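You operate a simulated robot arm through the tools that you are given. There is no shell and no other tool.

Carry out the task below with a simulated robot arm. There is one attempt and no reset: what you move stays moved.

JOB
Brush the slide way clean, then oil a patch on its bare end.
Fine: row slide to row 5 to reach it; small brown brush; pale felt pad, wetted in the oil dish; brush and pad back where they stood; slide right out again. Set down upright: small brown brush, pale felt pad. A coat counts when it lies all over at full strength: go over it till it gets no stronger. What is to be rubbed or washed off counts as gone when no trace of it is left.

Only the result counts: the job must be done as asked and must still hold three seconds after the hand-in. Knocking over, shifting, dropping, spilling or breaking anything else fails it.

ROBOT AND FRAMES
A 6-joint arm with a two-finger parallel gripper, fixed in place. Base frame: the origin is at the foot of the arm, x ahead of it, y to its left, z up; the work surface is at about z = 0.79. Lengths are in m, angles in rad, forces in N, time in s.
With the tool pointing down near the work surface it reaches from about 0.26 to 0.68 m from the base axis. Its first joint turns from -1.152 to 1.152 rad. Payload 2.9 kg.
Tool frame: the origin (TCP) lies between the finger pads and is the grasp point; the fingertips stand 0.03 m ahead of it; z points along the fingers, y is the line along which they close. The gripper opens to 0.11 m. The fingers are 0.02 m wide and 0.01 m thick; the gripper's body (0.048 by 0.112 m) begins 0.055 m behind the TCP.
Orientation is told as [roll, pitch, yaw] about the base's x, y, z axes, in that order, counted from this pose: with the fingers straight down and closing along the base's y, the tool's x points along the base's -x, its y along +y and its z along -z.

CONTROLS
- The arm moves only by the tool apply_moves. Its arguments are lists of equal length, an entry for each row: "fingers": the opening, from 0 (shut) to 1 (fully open); "linear": the shift along the tool's x, y, z in cm, a list of three; "turn": the turn, a rotation vector about the tool's x, y, z in rad, a list of three. In form: {"fingers": [fingers, ...], "linear": [[x, y, z], ...], "turn": [[wx, wy, wz], ...]}. A call has 1 to 20 rows; each row is the pose to reach, as a shift and turn from the pose commanded when the call began, along the tool's axes at that moment. Each row takes 0.2 s and may step no farther than 0.05 m and 0.15 rad from the row before; otherwise, or with a gripper value out of range, the whole call is refused. A pose out of reach is approached as far as the arm can. The call stops where the force on the tool passes 90 N (or 10 N more than at its start, if that is more) or the arm is blocked; 0.2 s more then pass. Each finger travels about 0.108 m/s and halts on what it meets, pressing with about 27 N; the grip force reading is that of the motor and also rises with nothing between the fingers. The clock runs only during rows and for 0.2 s after the last one: add rows that repeat a pose to give the fingers time. It gives the time, the measured TCP pose, the force on the tool (base axes), the opening and the grip force at its end, in the units of the frame above (readings bear some noise), with the torque about the TCP (base axes, N m) and any sound that the robot's microphone picked up.
- Cameras (640 x 400 px; columns grow to the right, rows downward): "scene" is fixed at [0.0779, 0.4509, 1.3937]; the picture's right is [-0.59, -0.80, 0.00], its down [-0.50, 0.37, -0.79] and it looks along [0.63, -0.47, -0.62] (base axes); focal length 319 px, centre (320, 200). "wrist" rides on the gripper at [0.072, 0.017, -0.103] in the tool frame; the picture's right is [-0.23, 0.97, 0.00], its down [-0.76, -0.18, -0.62] and it looks along [-0.61, -0.14, 0.78] (tool axes); focal length 222 px, centre (320, 200).
- get_image(camera): a new picture of that camera. It takes no simulated time.
- pixel_to_xyz(camera, pixels): for up to 12 pixels [column, row] of the newest picture of that camera ("zoom" is the newest enlarged one), the place [x, y, z] in the base frame of the surface seen there, good to about 0.002 m, but the place of the scene camera against the robot may be out by one fixed shift of up to 0.025 m in any direction. It takes no simulated time.
- enlarge(camera, box): a new picture of the part [left, top, right, bottom] of that camera's present view, enlarged. It takes no simulated time.
- finish_job(): hands the job in; it is judged then, once.

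Unless the task says otherwise, let go and move clear before handing in.

The tools are called after ">>>" as name(argument=value, ...) on one line, values as JSON. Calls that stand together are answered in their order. apply_moves: Moves the arm, as the interface text tells. Its arguments: {"type":"object","properties":{"fingers":{"type":"array"},"linear":{"type":"array"},"turn":{"type":"array"}},"required":["fingers","linear","turn"]} The other tools are called the same way: get_image (camera) takes a picture; pixel_to_xyz (camera, pixels) gives the place of the surface under pixels of a picture; enlarge (camera, box) takes an enlarged picture of a part of a camera's view; finish_job () hands the job in.

At the start:

```text
time: 0.0
tool_pos: [0.4572, 0.0198, 1.1408]
tcp_rot: [-0.002, -0.001, 0.001]
force: [-0.5, 0.0, 0.5]
ft_torque: [0.0, 0.03, 0.0]
opening: 0.1101
finger_force: 0.2
```

scene: 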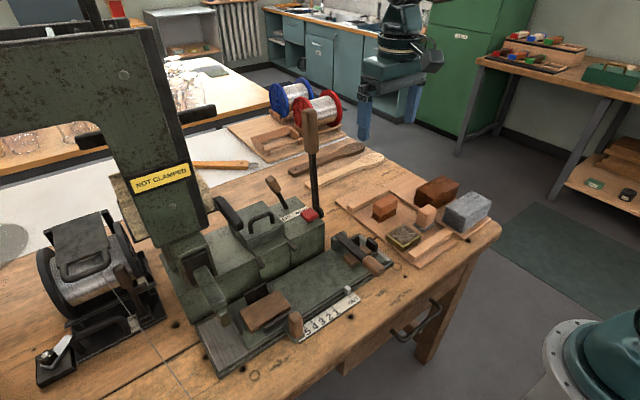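
wrist: 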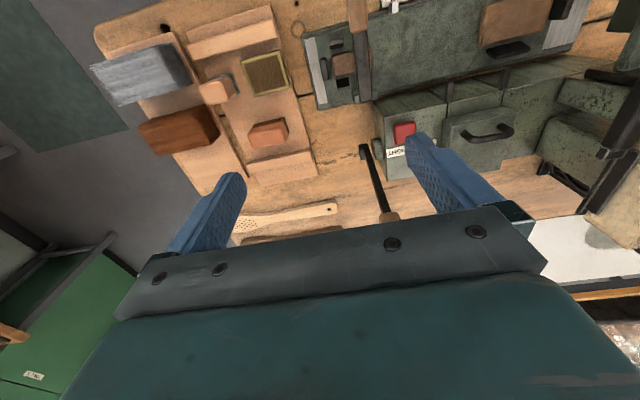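

The pictures show a machine with a slide, a numbered scale (scene px ~330,315), and a tray of blocks (scene px ~420,215). I'll enlarge the key parts before moving.

>>> enlarge(camera="scene", box=[180, 220, 400, 390])

>>> enlarge(camera="scene", box=[330, 160, 510, 280])

>>> enlarge(camera="wrist", box=[290, 0, 640, 180])

>>> enlarge(camera="wrist", box=[80, 0, 340, 200])

```text
2.35 times, centred on (290, 305) of scene
```

zoom: 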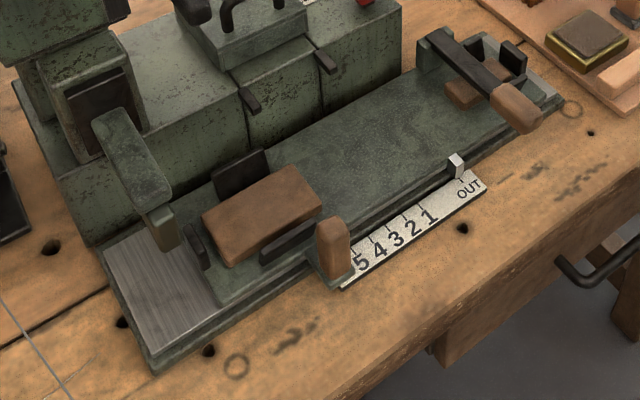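

```text
3.33 times, centred on (420, 220) of scene
```

zoom: 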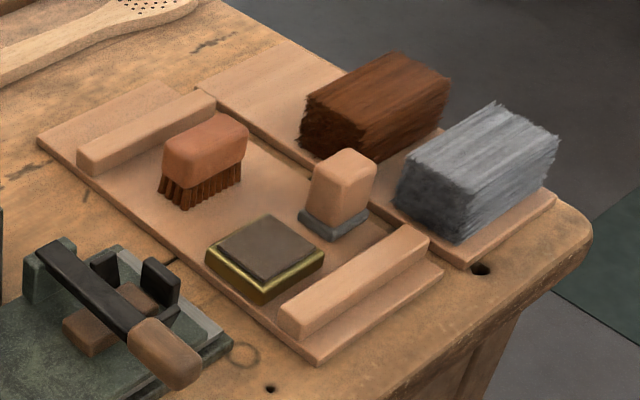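

```text
1.83 times, centred on (465, 90) of wrist
```

zoom: 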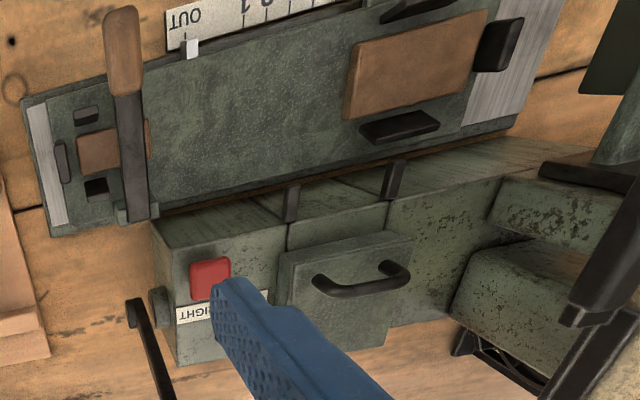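

```text
2.00 times, centred on (210, 100) of wrist
```

zoom: 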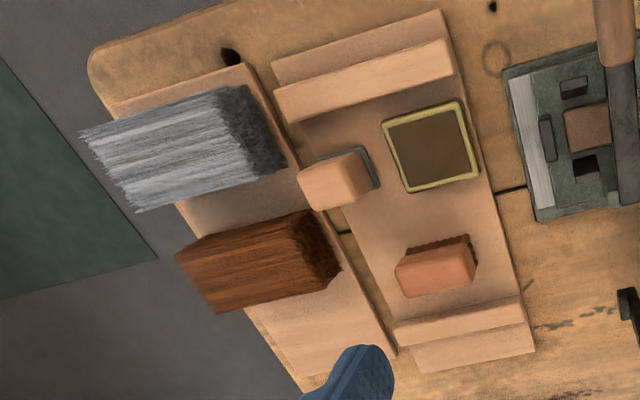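

I can see the scale "5 4 3 2 1 OUT" with a white pointer at OUT, but it isn't clear which part slides. I'll enlarge more and read surface heights.

>>> enlarge(camera="scene", box=[190, 270, 310, 380])

>>> enlarge(camera="scene", box=[290, 220, 400, 300])

>>> enlarge(camera="scene", box=[120, 140, 340, 300])

>>> enlarge(camera="wrist", box=[290, 0, 400, 110])

>>> pixel_to_xyz(camera="wrist", pixels=[[315, 75], [337, 65], [357, 12], [400, 60], [430, 40], [510, 22], [560, 38], [394, 28], [330, 95], [540, 45]])

>>> pixel_to_xyz(camera="scene", pixels=[[235, 340], [330, 265], [262, 310], [295, 322], [337, 278], [335, 310], [310, 330], [372, 262], [340, 235], [380, 245], [250, 345], [205, 325]])

```text
3.64 times, centred on (250, 325) of scene
```

zoom: 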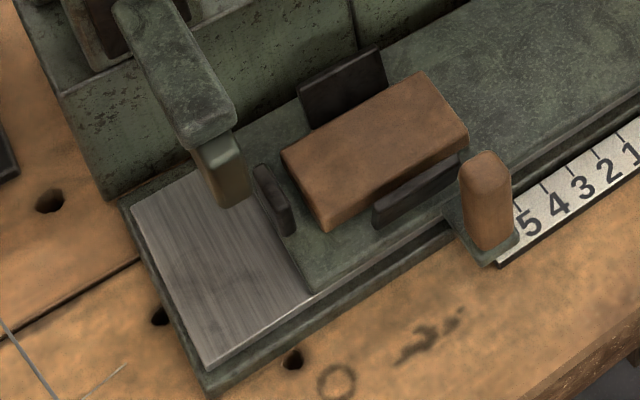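

```text
5.00 times, centred on (345, 260) of scene
```

zoom: 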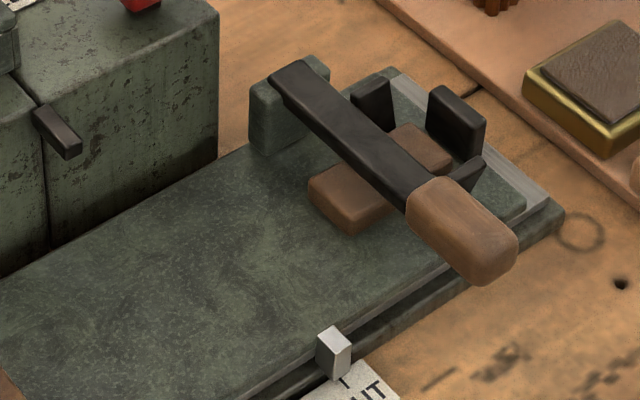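

```text
2.50 times, centred on (230, 220) of scene
```

zoom: 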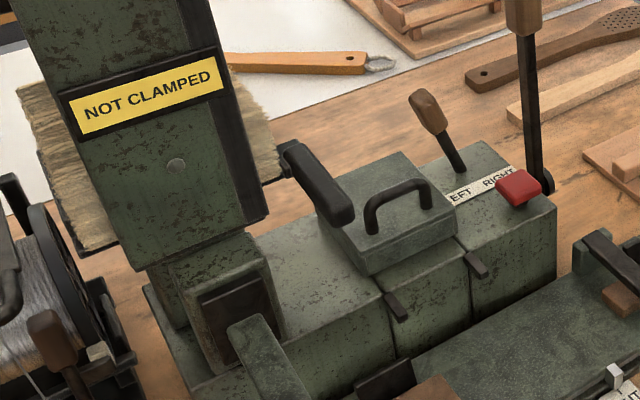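

```text
3.64 times, centred on (345, 55) of wrist
```

zoom: 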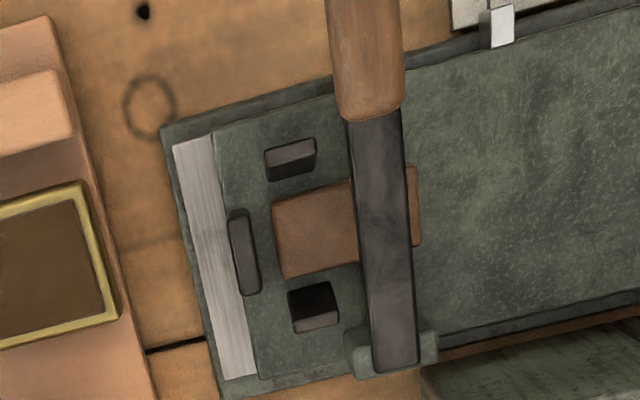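

```text
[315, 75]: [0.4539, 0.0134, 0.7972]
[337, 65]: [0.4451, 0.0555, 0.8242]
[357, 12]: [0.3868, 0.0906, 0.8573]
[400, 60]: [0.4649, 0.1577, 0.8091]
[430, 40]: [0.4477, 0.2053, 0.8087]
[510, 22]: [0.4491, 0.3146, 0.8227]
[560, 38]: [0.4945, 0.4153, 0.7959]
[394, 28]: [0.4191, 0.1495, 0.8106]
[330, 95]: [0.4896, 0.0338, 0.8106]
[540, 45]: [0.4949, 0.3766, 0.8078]
```

```text
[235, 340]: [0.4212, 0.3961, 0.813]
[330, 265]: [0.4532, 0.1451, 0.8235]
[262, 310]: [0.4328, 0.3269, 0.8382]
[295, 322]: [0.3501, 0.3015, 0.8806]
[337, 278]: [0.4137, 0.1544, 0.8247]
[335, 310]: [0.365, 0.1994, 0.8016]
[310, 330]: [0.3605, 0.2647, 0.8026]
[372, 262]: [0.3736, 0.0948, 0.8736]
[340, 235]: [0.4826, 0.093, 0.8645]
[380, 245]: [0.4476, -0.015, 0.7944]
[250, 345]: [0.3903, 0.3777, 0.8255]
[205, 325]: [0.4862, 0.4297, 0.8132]
```

The slide is the long green plate (z≈0.81), with its post handle near scene (295,322). The pointer stands at OUT. I'll move the wrist camera to a better vantage over the slide.

>>> apply_moves(fingers=[1, 1, 1, 1, 1, 1], linear=[[3, 2, 2], [6, 4, 4], [9, 6, 6], [12, 8, 8], [15.5, 10, 9], [15.5, 10, 9]], turn=[[0, 0, 0], [0, 0, 0], [0, 0, 0], [0, 0, 0], [0, 0, 0], [0, 0, 0]])

>>> get_image(camera="wrist")

>>> get_image(camera="scene")

```text
time: 1.4
tool_pos: [0.3019, 0.1211, 1.051]
tcp_rot: [0.0, 0.0, 0.0]
force: [0.3, 0.6, -0.1]
ft_torque: [0.04, 0.03, 0.0]
opening: 0.1099
finger_force: 0.0
```

```text
taken
```

wrist: 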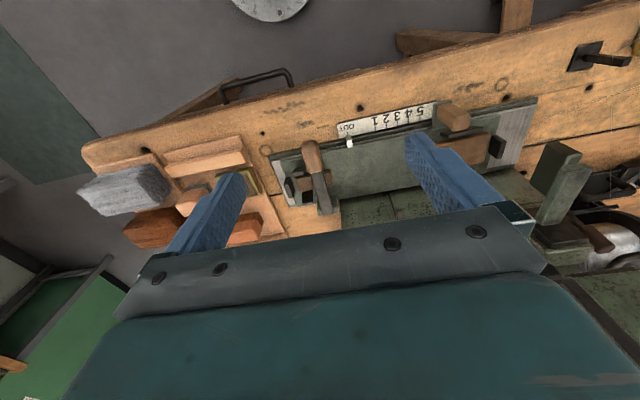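

```text
taken
```

scene: 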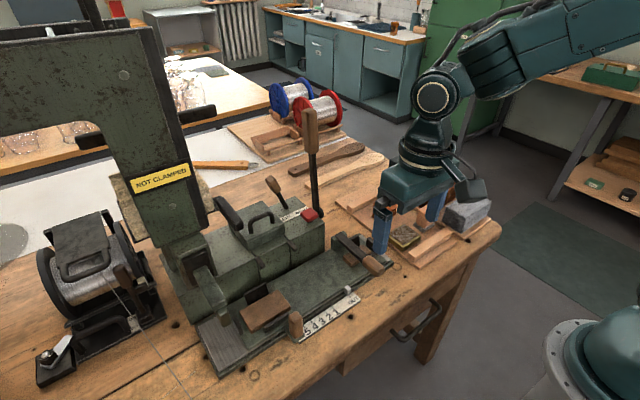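

The wrist camera looks at the TCP centre, with nearer-base things toward the image top, so I need the tool above the slide for a good view. First I'll locate obstacles and enlarge this view.

>>> enlarge(camera="wrist", box=[240, 70, 580, 240])

>>> pixel_to_xyz(camera="scene", pixels=[[308, 118], [318, 215], [272, 182], [284, 207], [230, 210], [262, 212], [310, 214], [165, 130], [205, 225], [205, 272], [218, 305], [100, 120]])

>>> pixel_to_xyz(camera="wrist", pixels=[[350, 142], [448, 108], [310, 150], [500, 150], [283, 170], [278, 155], [288, 200], [515, 120], [380, 130], [420, 110], [560, 160], [350, 128]])

```text
1.88 times, centred on (410, 155) of wrist
```

zoom: 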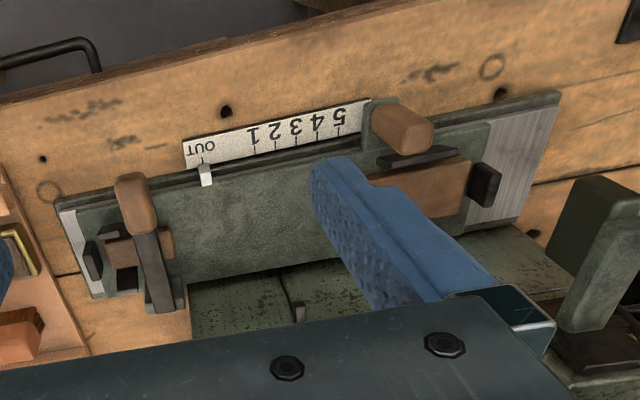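

```text
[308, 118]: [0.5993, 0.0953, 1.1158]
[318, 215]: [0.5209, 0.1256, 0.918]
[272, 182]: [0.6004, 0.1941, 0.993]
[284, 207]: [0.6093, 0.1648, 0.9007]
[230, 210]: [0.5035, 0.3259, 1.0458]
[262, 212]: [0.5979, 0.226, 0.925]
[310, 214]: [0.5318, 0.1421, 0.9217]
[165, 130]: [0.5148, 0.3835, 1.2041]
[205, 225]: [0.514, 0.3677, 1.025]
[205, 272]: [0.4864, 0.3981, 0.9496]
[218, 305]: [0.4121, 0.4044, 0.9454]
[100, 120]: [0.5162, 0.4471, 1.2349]
```

```text
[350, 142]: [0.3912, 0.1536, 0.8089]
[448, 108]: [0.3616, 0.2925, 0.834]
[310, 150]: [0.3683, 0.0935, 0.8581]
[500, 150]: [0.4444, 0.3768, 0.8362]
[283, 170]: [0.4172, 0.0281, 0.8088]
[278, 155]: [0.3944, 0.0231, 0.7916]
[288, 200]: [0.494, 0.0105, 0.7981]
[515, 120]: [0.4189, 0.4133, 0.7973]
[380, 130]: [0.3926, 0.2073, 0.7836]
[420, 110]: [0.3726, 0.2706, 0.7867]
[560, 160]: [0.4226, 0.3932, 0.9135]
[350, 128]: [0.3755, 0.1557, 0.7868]
```

The slide surface is z≈0.809 in wrist coordinates, and the bare metal way shows at both ends. I'll get the tick positions on the scale and the orientation of the slide axis.

>>> pixel_to_xyz(camera="zoom", pixels=[[202, 155], [254, 146], [275, 142], [296, 138], [317, 134], [338, 129], [205, 175], [135, 205], [400, 130], [385, 115], [62, 205], [555, 95]])

>>> enlarge(camera="wrist", box=[330, 90, 450, 160])

```text
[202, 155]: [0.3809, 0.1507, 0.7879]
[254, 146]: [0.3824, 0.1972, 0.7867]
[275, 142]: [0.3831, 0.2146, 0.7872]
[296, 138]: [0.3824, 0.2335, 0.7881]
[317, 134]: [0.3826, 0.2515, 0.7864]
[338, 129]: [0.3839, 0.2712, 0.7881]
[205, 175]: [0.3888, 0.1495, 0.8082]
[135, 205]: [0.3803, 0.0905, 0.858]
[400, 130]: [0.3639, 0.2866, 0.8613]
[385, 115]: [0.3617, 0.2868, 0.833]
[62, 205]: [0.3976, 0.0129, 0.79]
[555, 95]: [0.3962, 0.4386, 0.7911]
```

```text
5.33 times, centred on (390, 125) of wrist
```

zoom: 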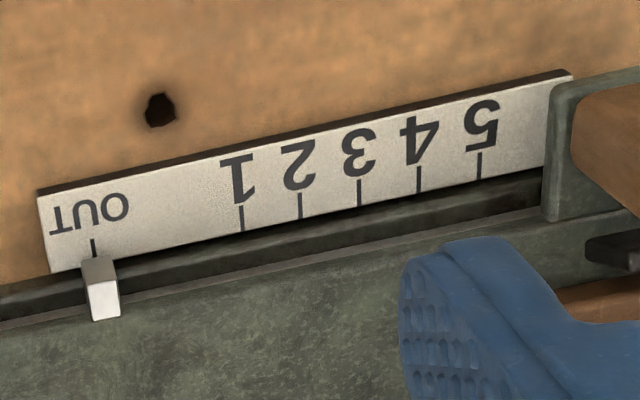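

Ticks: OUT at y≈0.151 and 5 at y≈0.271, so row 5 means shifting the slide about +0.12 m in y. Next I'll look closer at the post handle and the nozzle arm near it.

>>> apply_moves(fingers=[1, 1, 1, 1, 1], linear=[[-1.5, 4, 1], [-3, 8, 2], [-4.5, 12, 3], [-5.8, 13.9, 5], [-5.8, 13.9, 5]], turn=[[0, 0, 0], [0, 0, 0], [0, 0, 0], [0, 0, 0], [0, 0, 0]])

>>> get_image(camera="wrist")

>>> get_image(camera="scene")

>>> enlarge(camera="wrist", box=[240, 0, 560, 200])

```text
time: 2.6
tool_pos: [0.3615, 0.2583, 0.9989]
tcp_rot: [0.001, 0.0, 0.0]
force: [0.7, -1.4, -0.7]
ft_torque: [-0.01, -0.01, 0.02]
opening: 0.1101
finger_force: 0.1
```

```text
taken
```

wrist: 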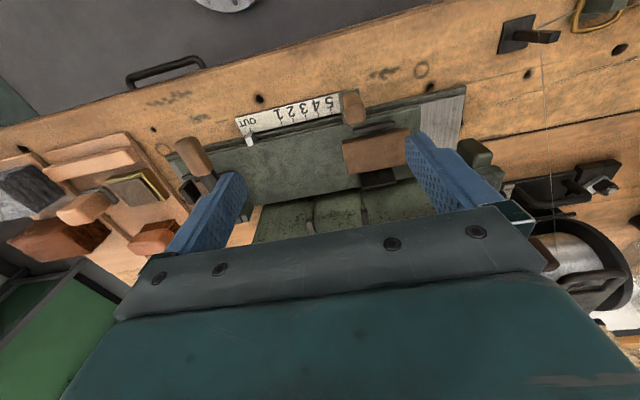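

```text
taken
```

scene: 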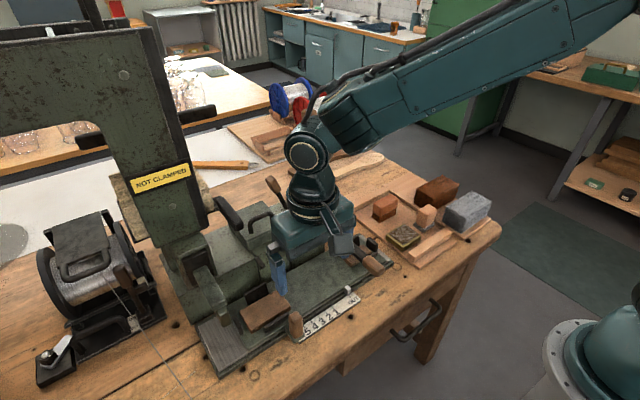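

```text
2.00 times, centred on (400, 100) of wrist
```

zoom: 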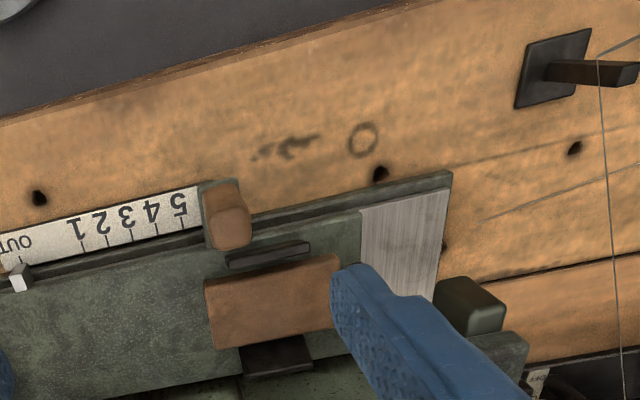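

The post handle (zoom ~228,220) and nozzle arm (zoom ~480,310) are visible, plus a thin wire at zoom x≈610. I'll measure these to check clearance for the slide's travel.

>>> pixel_to_xyz(camera="zoom", pixels=[[228, 230], [228, 195], [210, 215], [247, 212], [210, 245], [470, 300], [440, 285], [490, 345], [356, 230], [360, 260], [445, 190], [620, 70]])

>>> enlarge(camera="scene", box=[100, 260, 320, 400])

>>> enlarge(camera="wrist", box=[310, 70, 400, 130])

```text
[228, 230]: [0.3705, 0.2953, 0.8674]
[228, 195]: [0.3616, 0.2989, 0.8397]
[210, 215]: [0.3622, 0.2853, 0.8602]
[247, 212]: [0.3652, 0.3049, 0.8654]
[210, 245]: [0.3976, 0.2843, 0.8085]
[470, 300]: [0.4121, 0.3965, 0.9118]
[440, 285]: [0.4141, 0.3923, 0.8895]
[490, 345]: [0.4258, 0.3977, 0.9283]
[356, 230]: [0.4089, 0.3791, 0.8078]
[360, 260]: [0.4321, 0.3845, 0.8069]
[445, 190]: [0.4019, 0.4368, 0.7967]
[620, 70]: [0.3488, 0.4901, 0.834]
```

```text
2.86 times, centred on (210, 330) of scene
```

zoom: 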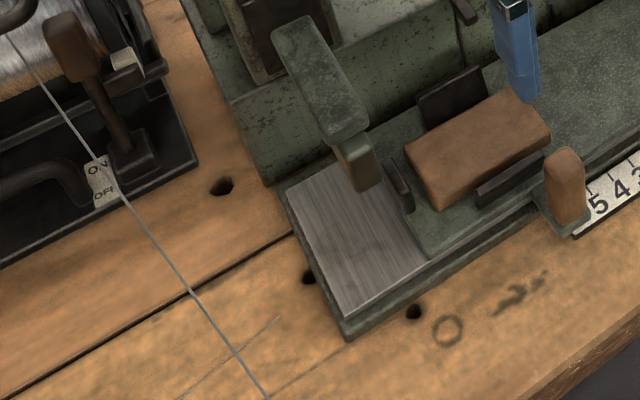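

```text
6.67 times, centred on (355, 100) of wrist
```

zoom: 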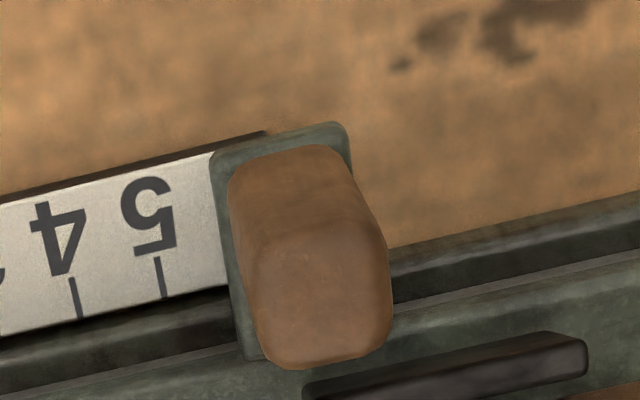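

The post is about 2 cm wide in y around y≈0.295 with its top at z≈0.867. The nozzle front is at x≈0.41, so gripping closing along y leaves room. I'll take precise points on the post and the wire.

>>> pixel_to_xyz(camera="zoom", pixels=[[310, 240], [255, 290], [380, 290], [320, 350], [320, 300], [280, 165], [240, 200], [360, 210], [345, 140], [220, 170], [250, 345], [450, 375]])

>>> pixel_to_xyz(camera="scene", pixels=[[149, 333], [162, 354], [175, 371], [185, 390], [130, 311], [118, 293]])

```text
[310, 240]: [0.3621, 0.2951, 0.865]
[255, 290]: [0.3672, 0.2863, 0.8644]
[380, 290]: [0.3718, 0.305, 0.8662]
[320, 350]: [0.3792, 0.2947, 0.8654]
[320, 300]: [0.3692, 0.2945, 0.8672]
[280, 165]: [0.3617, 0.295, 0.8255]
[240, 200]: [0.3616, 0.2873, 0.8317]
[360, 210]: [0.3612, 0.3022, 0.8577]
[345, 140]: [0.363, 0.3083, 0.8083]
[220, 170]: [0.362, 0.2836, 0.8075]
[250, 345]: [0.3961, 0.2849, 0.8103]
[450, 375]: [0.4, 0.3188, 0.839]
```

```text
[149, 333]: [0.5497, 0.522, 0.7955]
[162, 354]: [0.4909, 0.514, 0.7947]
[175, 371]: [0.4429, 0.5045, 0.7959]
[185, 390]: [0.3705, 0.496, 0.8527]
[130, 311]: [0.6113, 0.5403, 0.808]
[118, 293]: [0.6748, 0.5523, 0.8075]
```

The post is centred at about (0.371, 0.2955), z 0.808–0.866. I'll descend with the fingers partly open around it, then check before closing.

>>> apply_moves(fingers=[0.5, 0.5, 0.5, 0.5, 0.5, 0.5, 0.5, 0.5], linear=[[-0.5, 2, 0], [-0.95, 3.7, 0], [-0.95, 3.7, 4], [-0.95, 3.7, 8], [-0.95, 3.7, 11], [-0.95, 3.7, 13], [-0.95, 3.7, 14.8], [-0.95, 3.7, 14.8]], turn=[[0, 0, 0], [0, 0, 0], [0, 0, 0], [0, 0, 0], [0, 0, 0], [0, 0, 0], [0, 0, 0], [0, 0, 0]])

>>> get_image(camera="wrist")

>>> get_image(camera="scene")

```text
time: 4.4
tool_pos: [0.3717, 0.2982, 0.8534]
tcp_rot: [0.0, 0.0, 0.0]
force: [0.0, -0.3, 0.5]
ft_torque: [0.01, -0.01, 0.0]
opening: 0.0552
finger_force: 0.1
```

```text
taken
```

wrist: 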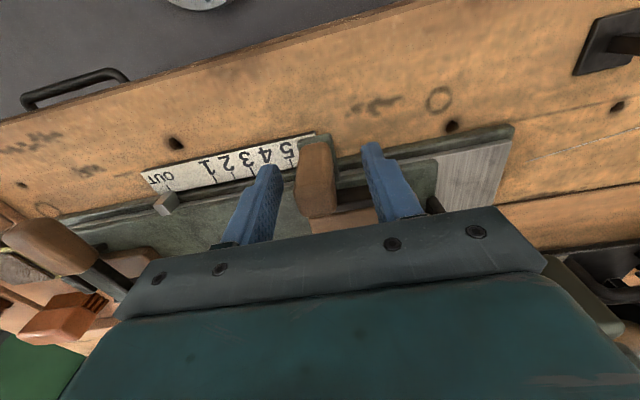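

```text
taken
```

scene: 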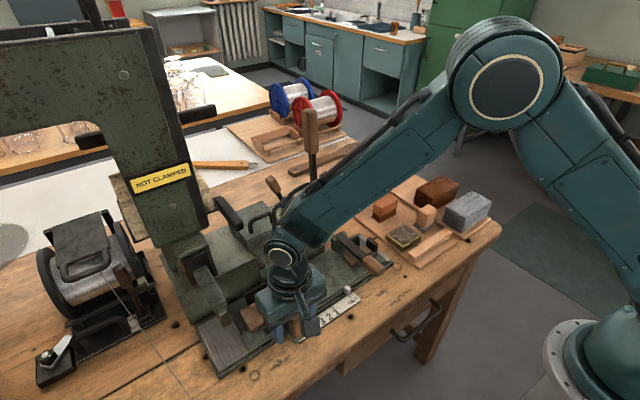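

The post sits between the fingers in the wrist view (~318,170). I'll centre by 2 mm and close on it.

>>> apply_moves(fingers=[0.5, 0.1, 0.1, 0.1, 0.1], linear=[[0, -0.25, 0], [0, -0.25, 0], [0, -0.25, 0], [0, -0.25, 0], [0, -0.25, 0]], turn=[[0, 0, 0], [0, 0, 0], [0, 0, 0], [0, 0, 0], [0, 0, 0]])

>>> enlarge(camera="wrist", box=[120, 100, 440, 260])

```text
time: 5.6
tool_pos: [0.3713, 0.2952, 0.8541]
tcp_rot: [-0.001, -0.001, 0.001]
force: [1.9, 6.1, -2.0]
ft_torque: [-0.13, 0.09, -0.12]
opening: 0.0221
finger_force: 45.1
```

```text
2.00 times, centred on (280, 180) of wrist
```

zoom: 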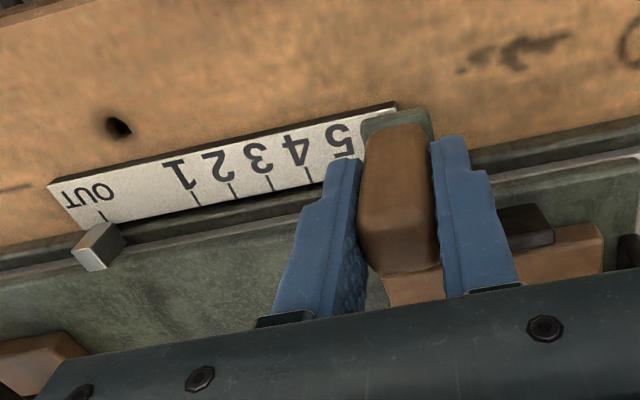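

The post is gripped (opening 0.022). I'll pull the slide slowly toward +y for a first 3 cm and check the force.

>>> apply_moves(fingers=[0.1, 0.1, 0.1, 0.1, 0.1], linear=[[0, 0.5, 0], [0, 1, 0], [0, 1.8, 0], [0, 2.6, 0], [0, 3.0, 0]], turn=[[0, 0, 0], [0, 0, 0], [0, 0, 0], [0, 0, 0], [0, 0, 0]])

>>> enlarge(camera="wrist", box=[60, 80, 440, 280])

>>> get_image(camera="scene")

```text
time: 6.8
tool_pos: [0.371, 0.3238, 0.8525]
tcp_rot: [0.0, -0.002, -0.002]
force: [22.0, 0.0, -17.0]
ft_torque: [-0.07, 0.84, 0.45]
opening: 0.0218
finger_force: 45.1
```

```text
1.68 times, centred on (250, 180) of wrist
```

zoom: 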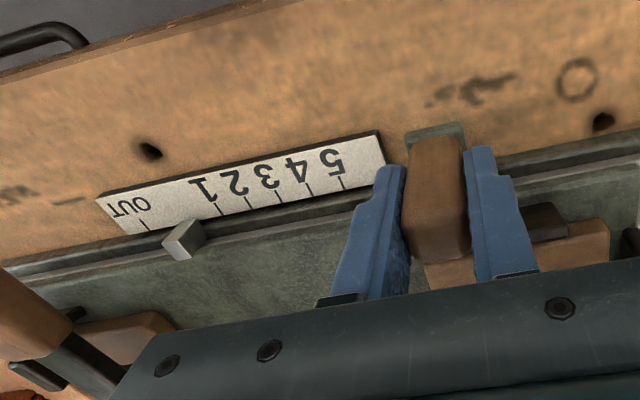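

```text
taken
```

scene: 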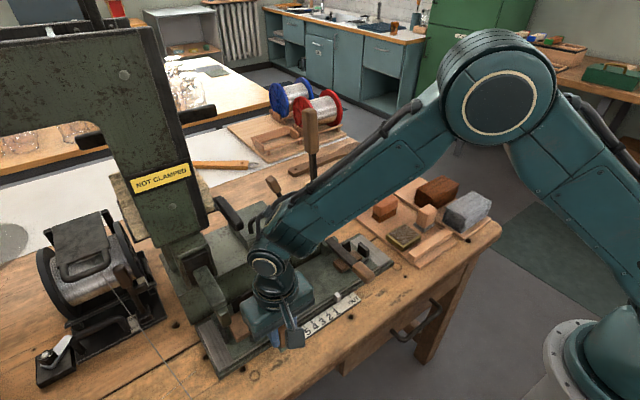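

The slide follows (pointer left OUT, scene shows the jig moved), with a side load of about 22 N in +x. I'll ease 1 mm to +x and down, and keep going.

>>> apply_moves(fingers=[0.1, 0.1, 0.1, 0.1, 0.1, 0.1, 0.1], linear=[[-0.1, 0.6, 0.1], [-0.1, 1.4, 0.1], [-0.1, 2.2, 0.1], [-0.1, 3.0, 0.1], [-0.1, 3.8, 0.1], [-0.1, 4.4, 0.1], [-0.1, 4.4, 0.1]], turn=[[0, 0, 0], [0, 0, 0], [0, 0, 0], [0, 0, 0], [0, 0, 0], [0, 0, 0], [0, 0, 0]])

>>> enlarge(camera="wrist", box=[60, 80, 440, 280])

>>> get_image(camera="scene")

```text
time: 8.4
tool_pos: [0.3705, 0.3679, 0.8531]
tcp_rot: [-0.001, 0.0, 0.001]
force: [2.7, 0.9, 7.1]
ft_torque: [-0.1, -0.22, 0.01]
opening: 0.0219
finger_force: 44.9
```

```text
1.68 times, centred on (250, 180) of wrist
```

zoom: 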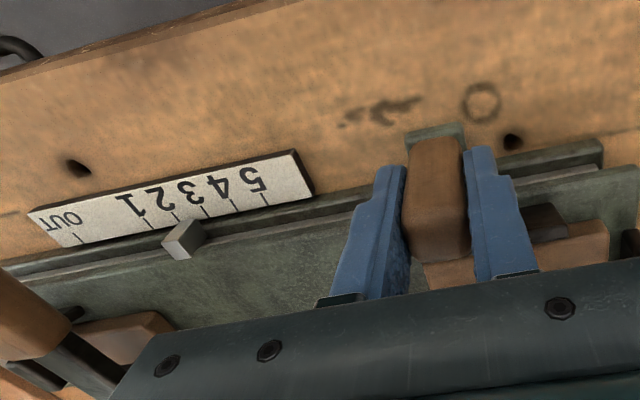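

```text
taken
```

scene: 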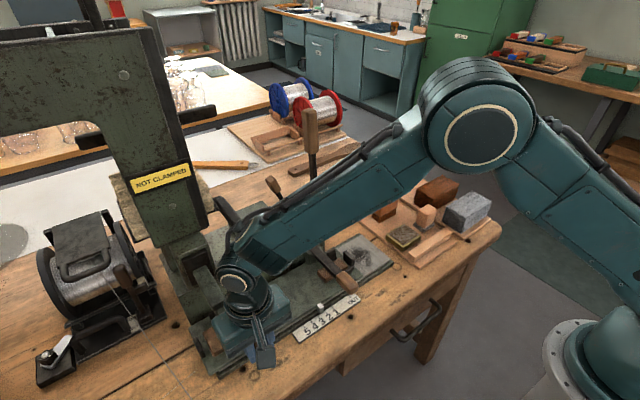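

The pointer is now at about y=0.223 (between 2 and 3), 4.8 cm short of row 5, and the load is light. Continuing to row 5.

>>> apply_moves(fingers=[0.1, 0.1, 0.1, 0.1, 0.1, 0.1, 0.1, 0.1], linear=[[0, 0.6, 0], [0, 1.4, 0], [0, 2.2, 0], [0, 3.0, 0], [0, 3.8, 0], [0, 4.4, 0], [0, 4.75, 0], [0, 4.75, 0]], turn=[[0, 0, 0], [0, 0, 0], [0, 0, 0], [0, 0, 0], [0, 0, 0], [0, 0, 0], [0, 0, 0], [0, 0, 0]])

>>> enlarge(camera="wrist", box=[60, 80, 440, 280])

>>> get_image(camera="scene")

```text
time: 9.1
tool_pos: [0.371, 0.3699, 0.8532]
tcp_rot: [-0.022, 0.011, -0.024]
force: [-17.3, -27.5, 19.4]
ft_torque: [4.21, -0.82, -0.37]
opening: 0.0229
finger_force: 45.3
stopped in row 3: the force on the tool passed its limit at 103 N (the readings are from after the stop); the commanded pose is now the measured one
```

```text
1.68 times, centred on (250, 180) of wrist
```

zoom: 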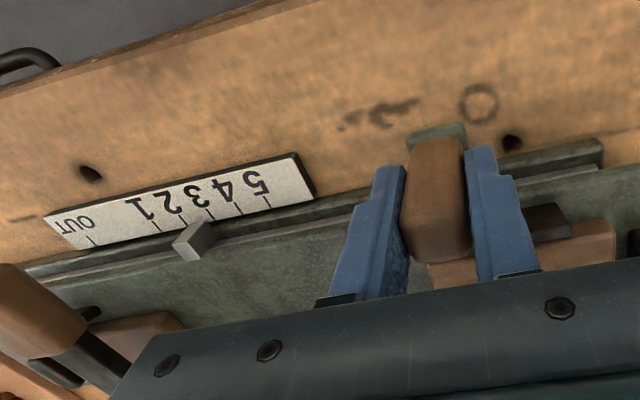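

```text
taken
```

scene: 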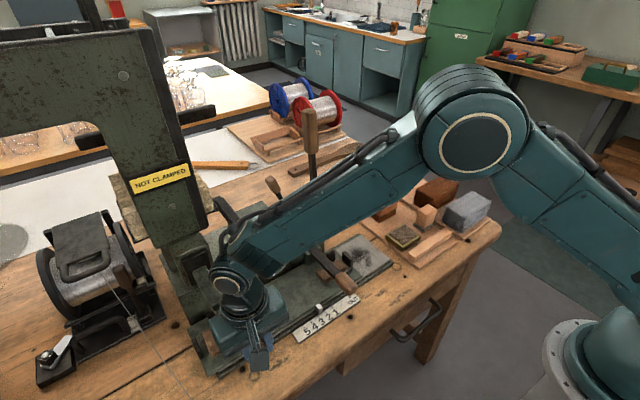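

The move stopped at y≈0.370 with 103 N, and the torque suggests contact well above the TCP rather than at the post. I'll look closely at where the gripper or wrist touches the machine.

>>> enlarge(camera="scene", box=[150, 210, 320, 390])

>>> get_image(camera="wrist")

>>> enlarge(camera="wrist", box=[400, 100, 640, 300])

```text
2.22 times, centred on (235, 300) of scene
```

zoom: 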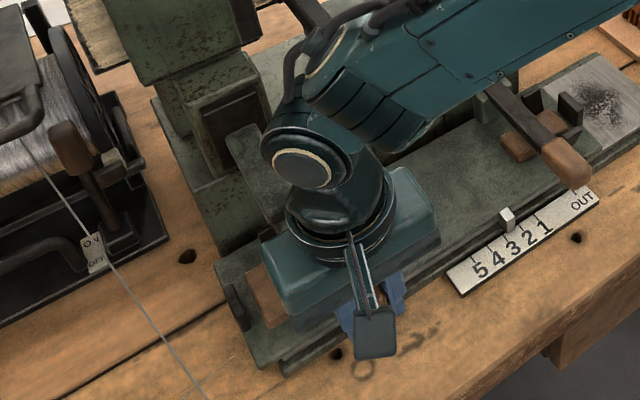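

```text
taken
```

wrist: 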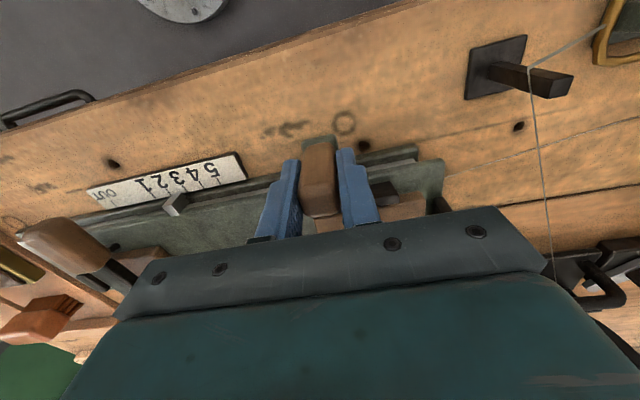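

```text
2.00 times, centred on (520, 200) of wrist
```

zoom: 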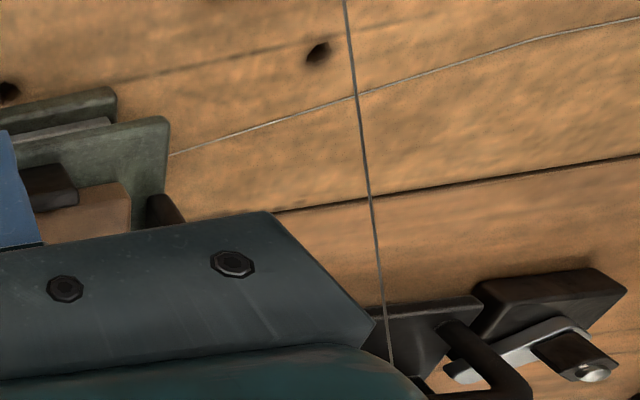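

A dark smudge has appeared on the bare way at the right end (scene zoom ~600,95). The obstruction may be the gripper body against the nozzle arm or the slide lever against a prong. I'll back off 3 mm, release, lift clear and look.

>>> apply_moves(fingers=[0.1, 0.1, 0.45, 0.45, 0.45, 0.45, 0.45, 0.45, 0.45], linear=[[0, -0.3, 0], [0, -0.3, 0], [0, -0.3, 0], [0, -0.3, 0], [0, -0.3, -2], [0.5, -0.3, -5], [3.0, -0.3, -9], [6, -1, -13], [9, -4, -15]], turn=[[0, 0, 0], [0, 0, 0], [0, 0, 0], [0, 0, 0], [0, 0, 0], [0, 0, 0], [0, 0, 0], [0, 0, 0], [0, 0, 0]])

>>> get_image(camera="scene")

>>> get_image(camera="wrist")

>>> enlarge(camera="scene", box=[180, 210, 400, 390])

```text
refused: row 8 steps farther than a row can; nothing moved
```

```text
taken
```

scene: 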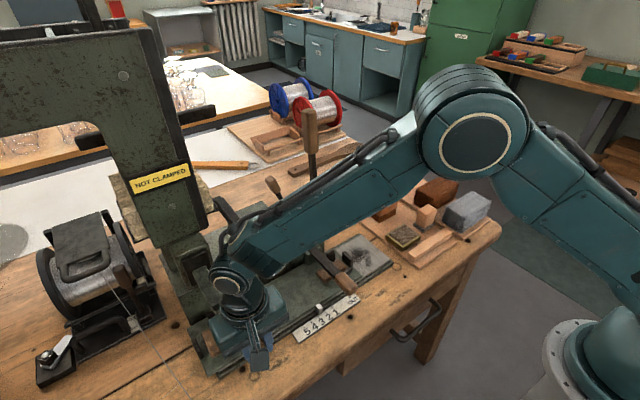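

```text
taken
```

wrist: 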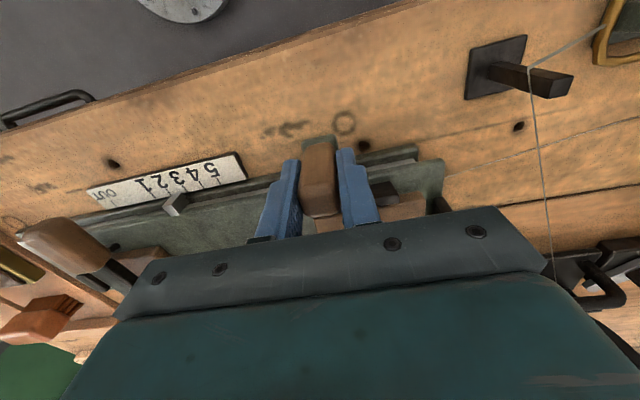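

```text
2.22 times, centred on (290, 300) of scene
```

zoom: 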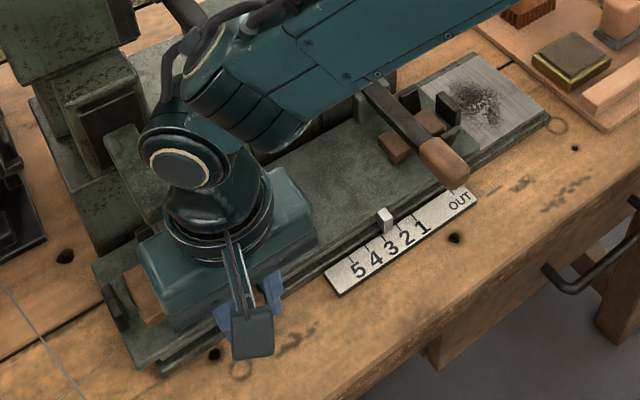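

A row stepped too far and the call was refused. The same plan with smaller steps: back off, release, lift and retreat toward the base.

>>> apply_moves(fingers=[0.1, 0.1, 0.45, 0.45, 0.45, 0.45, 0.45, 0.45, 0.45, 0.45, 0.45], linear=[[0, -0.3, 0], [0, -0.3, 0], [0, -0.3, 0], [0, -0.3, 0], [0, -0.3, -2], [0.5, -0.3, -5], [2.0, -0.3, -8], [4, -1, -11], [6, -3, -13], [8, -6, -15], [8, -6, -15]], turn=[[0, 0, 0], [0, 0, 0], [0, 0, 0], [0, 0, 0], [0, 0, 0], [0, 0, 0], [0, 0, 0], [0, 0, 0], [0, 0, 0], [0, 0, 0], [0, 0, 0]])

>>> get_image(camera="scene")

>>> get_image(camera="wrist")

>>> enlarge(camera="scene", box=[180, 210, 400, 390])

```text
time: 11.5
tool_pos: [0.293, 0.3171, 1.0063]
tcp_rot: [-0.021, 0.007, -0.021]
force: [0.8, 0.4, -0.6]
ft_torque: [-0.02, 0.01, -0.02]
opening: 0.0492
finger_force: 0.2
```

```text
taken
```

scene: 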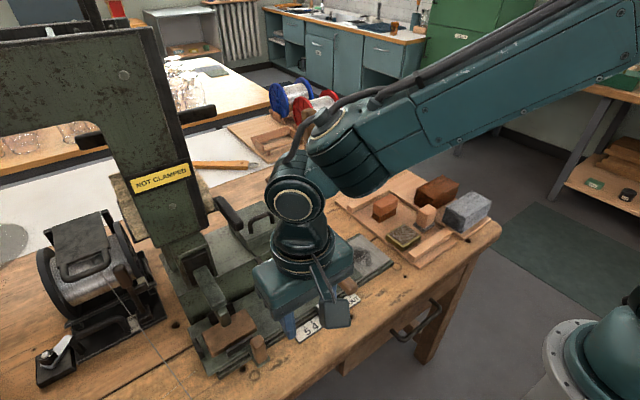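

```text
taken
```

wrist: 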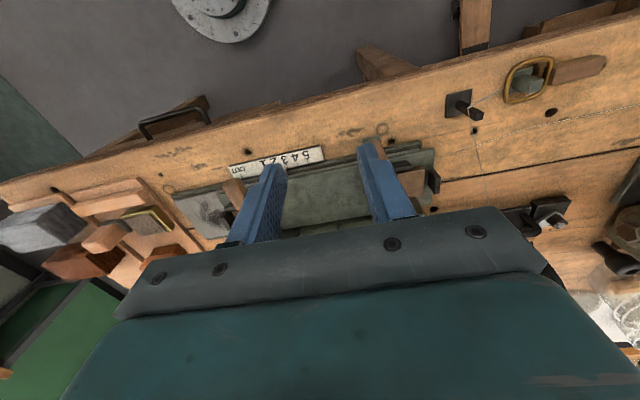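

```text
2.22 times, centred on (290, 300) of scene
```

zoom: 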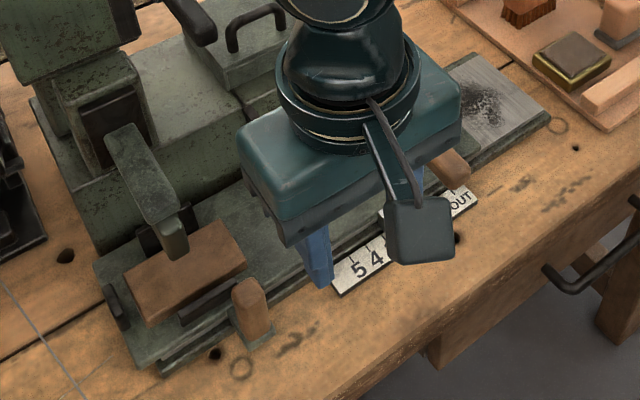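

The block is now under the nozzle and the slide stayed put. I'll straighten the tool and swing toward -y so the lever and prongs become visible.

>>> apply_moves(fingers=[0.45, 0.45, 0.45, 0.45, 0.45, 0.45, 0.45, 0.45, 0.45], linear=[[0, -4, -1], [0, -8, -2], [0, -12, -3], [0, -16, -4], [0, -20, -5], [0, -24, -5], [0, -28, -5], [0, -32, -5], [0, -32, -5]], turn=[[-0.021, -0.007, -0.021], [-0.021, -0.007, -0.021], [-0.021, -0.007, -0.021], [-0.021, -0.007, -0.021], [-0.021, -0.007, -0.021], [-0.021, -0.007, -0.021], [-0.021, -0.007, -0.021], [-0.021, -0.007, -0.021], [-0.021, -0.007, -0.021]])

>>> get_image(camera="scene")

>>> get_image(camera="wrist")

>>> enlarge(camera="scene", box=[180, 210, 400, 390])

>>> enlarge(camera="scene", box=[270, 220, 400, 310])

```text
time: 13.5
tool_pos: [0.2849, -0.0026, 1.0606]
tcp_rot: [0.0, 0.002, -0.001]
force: [0.1, -0.5, -0.2]
ft_torque: [-0.02, -0.03, 0.0]
opening: 0.0492
finger_force: 0.1
```

```text
taken
```

scene: 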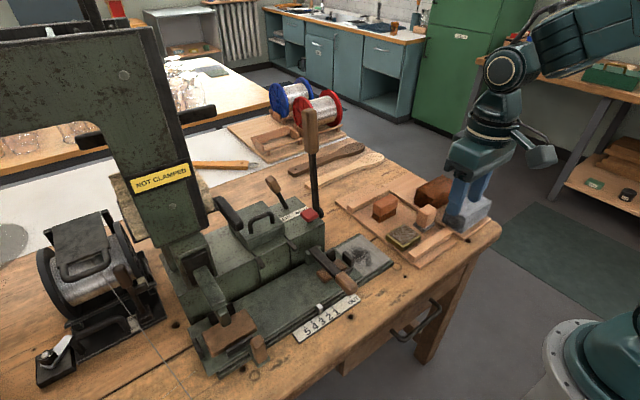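

```text
taken
```

wrist: 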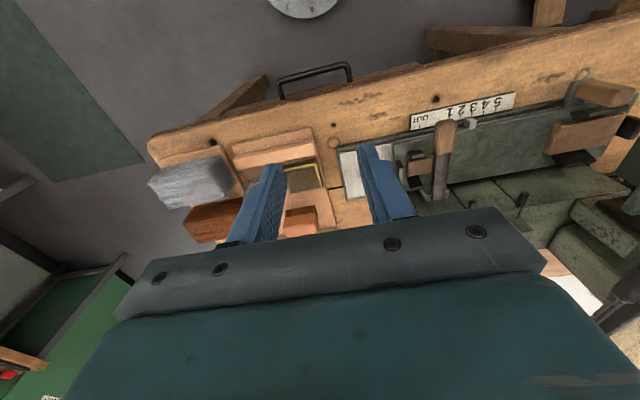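

```text
2.22 times, centred on (290, 300) of scene
```

zoom: 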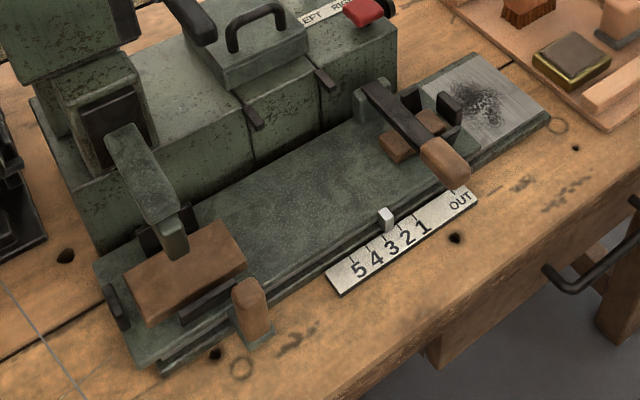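

```text
4.44 times, centred on (335, 265) of scene
```

zoom: 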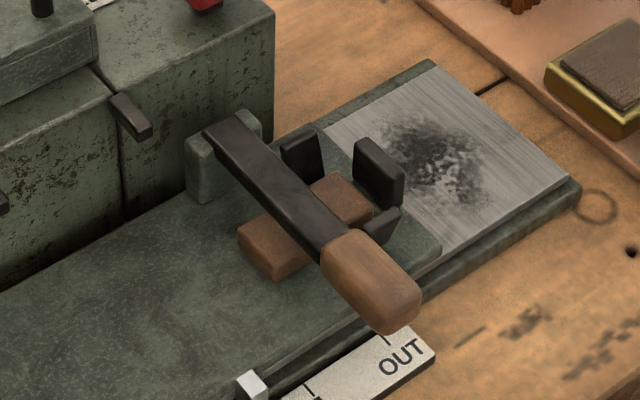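

The smudge lies on the bare right end of the way (zoom ~440,160), and the lever bracket isn't yet touching the prong. I'll look closely at the nozzle, block and bars.

>>> enlarge(camera="scene", box=[195, 270, 285, 370])

>>> pixel_to_xyz(camera="scene", pixels=[[222, 319], [216, 300], [205, 272], [196, 258], [230, 335], [245, 325], [211, 305], [215, 290], [258, 340], [258, 355], [206, 345], [292, 245]])

>>> enlarge(camera="wrist", box=[480, 60, 640, 260])

```text
4.00 times, centred on (240, 320) of scene
```

zoom: 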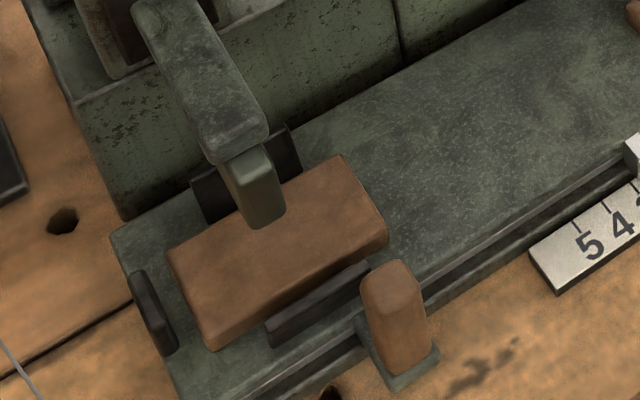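

```text
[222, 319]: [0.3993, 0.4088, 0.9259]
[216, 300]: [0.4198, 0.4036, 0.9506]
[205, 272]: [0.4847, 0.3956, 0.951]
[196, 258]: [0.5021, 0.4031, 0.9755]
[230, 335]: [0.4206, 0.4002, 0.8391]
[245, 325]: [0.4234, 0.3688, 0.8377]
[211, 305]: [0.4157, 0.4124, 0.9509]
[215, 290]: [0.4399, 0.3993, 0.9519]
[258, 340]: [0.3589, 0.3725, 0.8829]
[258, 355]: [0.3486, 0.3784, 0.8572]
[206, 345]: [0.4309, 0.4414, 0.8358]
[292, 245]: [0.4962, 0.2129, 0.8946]
```

```text
2.00 times, centred on (560, 160) of wrist
```

zoom: 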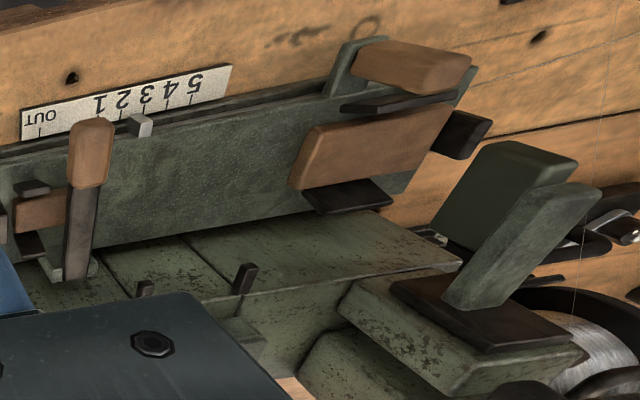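

The nozzle foot (front x≈0.412, z 0.885–0.93) clears the block, so the gripper or wrist must have hit it. I'll tilt the tool 0.4 rad so its body leans back toward the base, and return above the post.

>>> apply_moves(fingers=[0.45, 0.45, 0.45, 0.45, 0.45, 0.45, 0.45, 0.45, 0.45, 0.45], linear=[[0, 4, 0], [0, 8, 0], [0, 12, 0], [-0.5, 16.5, 1], [-1, 21, 2], [-1.5, 25.5, 3], [-2, 30, 4], [-2.5, 34, 5], [-3, 37, 6], [-3, 37, 6]], turn=[[0, 0, 0], [0, 0, 0], [0, 0, 0], [0, -0.1, 0], [0, -0.2, 0], [0, -0.3, 0], [0, -0.4, 0], [0, -0.4, 0], [0, -0.4, 0], [0, -0.4, 0]])

>>> get_image(camera="wrist")

>>> get_image(camera="scene")

```text
time: 15.7
tool_pos: [0.3148, 0.369, 1.0]
tcp_rot: [-0.001, -0.4, -0.001]
force: [-0.4, -1.1, -0.3]
ft_torque: [-0.03, 0.0, 0.03]
opening: 0.0494
finger_force: 0.1
```

```text
taken
```

wrist: 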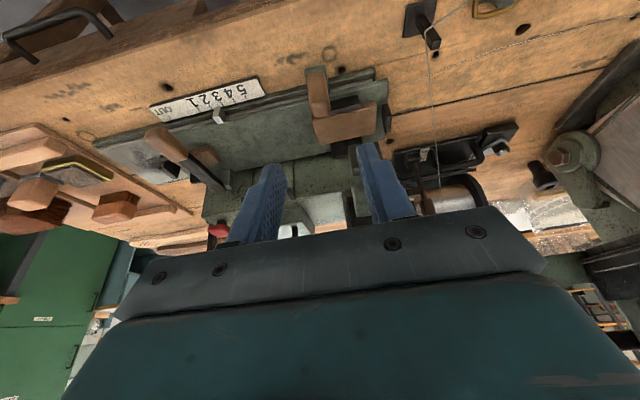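

```text
taken
```

scene: 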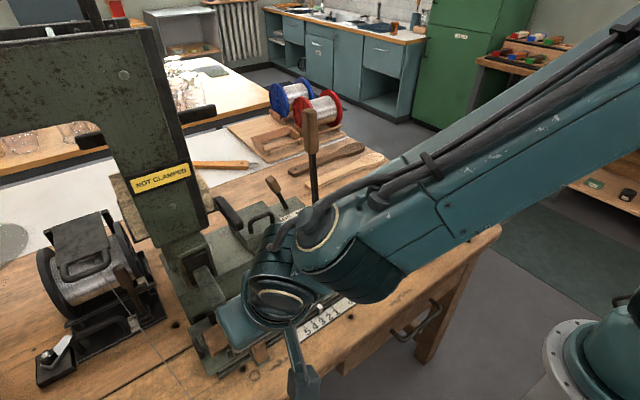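

The tilted wrist view shows the post at about (320,105). I'll read its exact position.

>>> enlarge(camera="wrist", box=[270, 50, 400, 150])

>>> pixel_to_xyz(camera="wrist", pixels=[[316, 80], [318, 100], [318, 108], [312, 110], [325, 112], [309, 100], [328, 100], [219, 115], [200, 104], [320, 115]])

```text
4.00 times, centred on (335, 100) of wrist
```

zoom: 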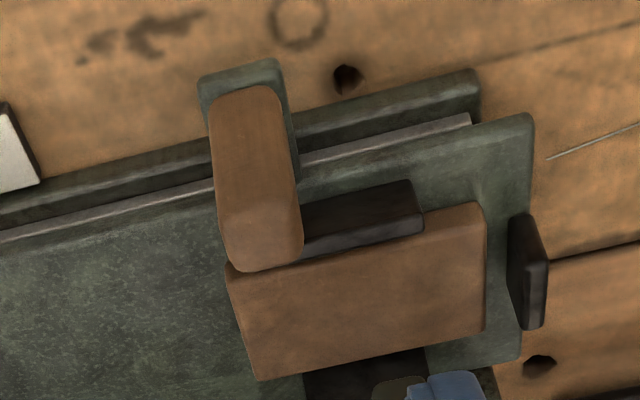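

```text
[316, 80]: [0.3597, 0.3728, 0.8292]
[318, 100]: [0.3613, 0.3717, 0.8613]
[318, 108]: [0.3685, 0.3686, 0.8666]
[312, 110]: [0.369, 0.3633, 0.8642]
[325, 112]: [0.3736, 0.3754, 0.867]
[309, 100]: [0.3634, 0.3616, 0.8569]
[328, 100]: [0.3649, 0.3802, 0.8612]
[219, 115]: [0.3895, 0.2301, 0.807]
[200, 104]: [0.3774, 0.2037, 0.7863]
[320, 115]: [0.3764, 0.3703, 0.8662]
```

The post is now centred at (0.3705, 0.371). I'll approach along the tilted tool axis and grip it.

>>> apply_moves(fingers=[0.45, 0.45, 0.45, 0.45, 0.45, 0.45, 0.45, 0.1, 0.1, 0.1], linear=[[1.1, 0.2, 3], [1.1, 0.2, 6], [1.1, 0.2, 9], [1.1, 0.2, 12], [1.1, 0.2, 14], [1.1, 0.2, 16], [1.1, 0.2, 16], [1.1, 0.2, 16], [1.1, 0.2, 16], [1.1, 0.2, 16]], turn=[[0, 0, 0], [0, 0, 0], [0, 0, 0], [0, 0, 0], [0, 0, 0], [0, 0, 0], [0, 0, 0], [0, 0, 0], [0, 0, 0], [0, 0, 0]])

>>> get_image(camera="wrist")

>>> get_image(camera="scene")

```text
time: 17.9
tool_pos: [0.3687, 0.37, 0.8476]
tcp_rot: [0.002, -0.4, -0.002]
force: [2.5, 0.4, -2.8]
ft_torque: [-0.18, -0.15, 0.08]
opening: 0.0219
finger_force: 45.5
```

```text
taken
```

wrist: 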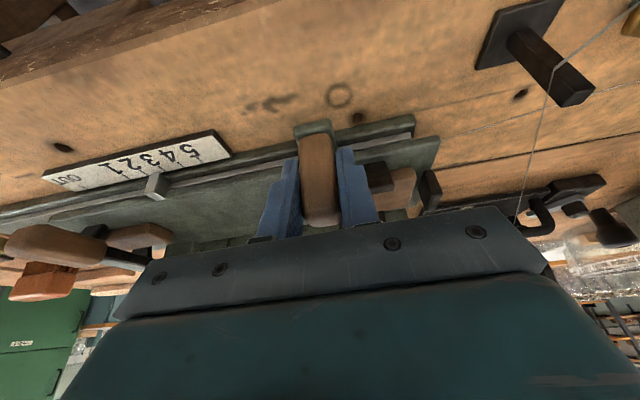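

```text
taken
```

scene: 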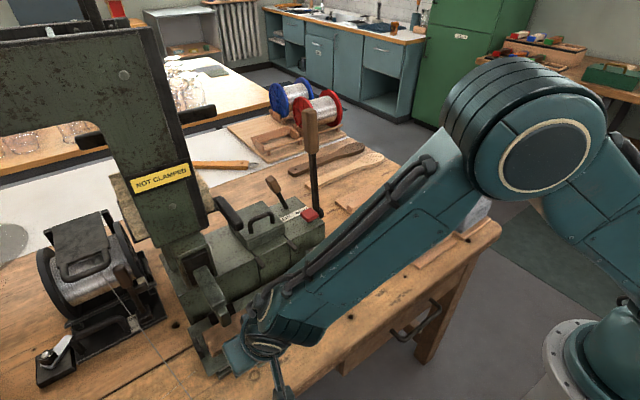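

The grip holds again. Before pushing on I'll check where the wire passes relative to the gripper's travel.

>>> enlarge(camera="wrist", box=[480, 20, 640, 240])

```text
1.82 times, centred on (560, 130) of wrist
```

zoom: 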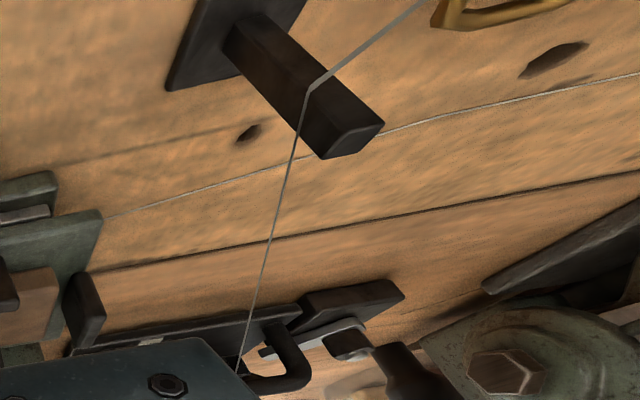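

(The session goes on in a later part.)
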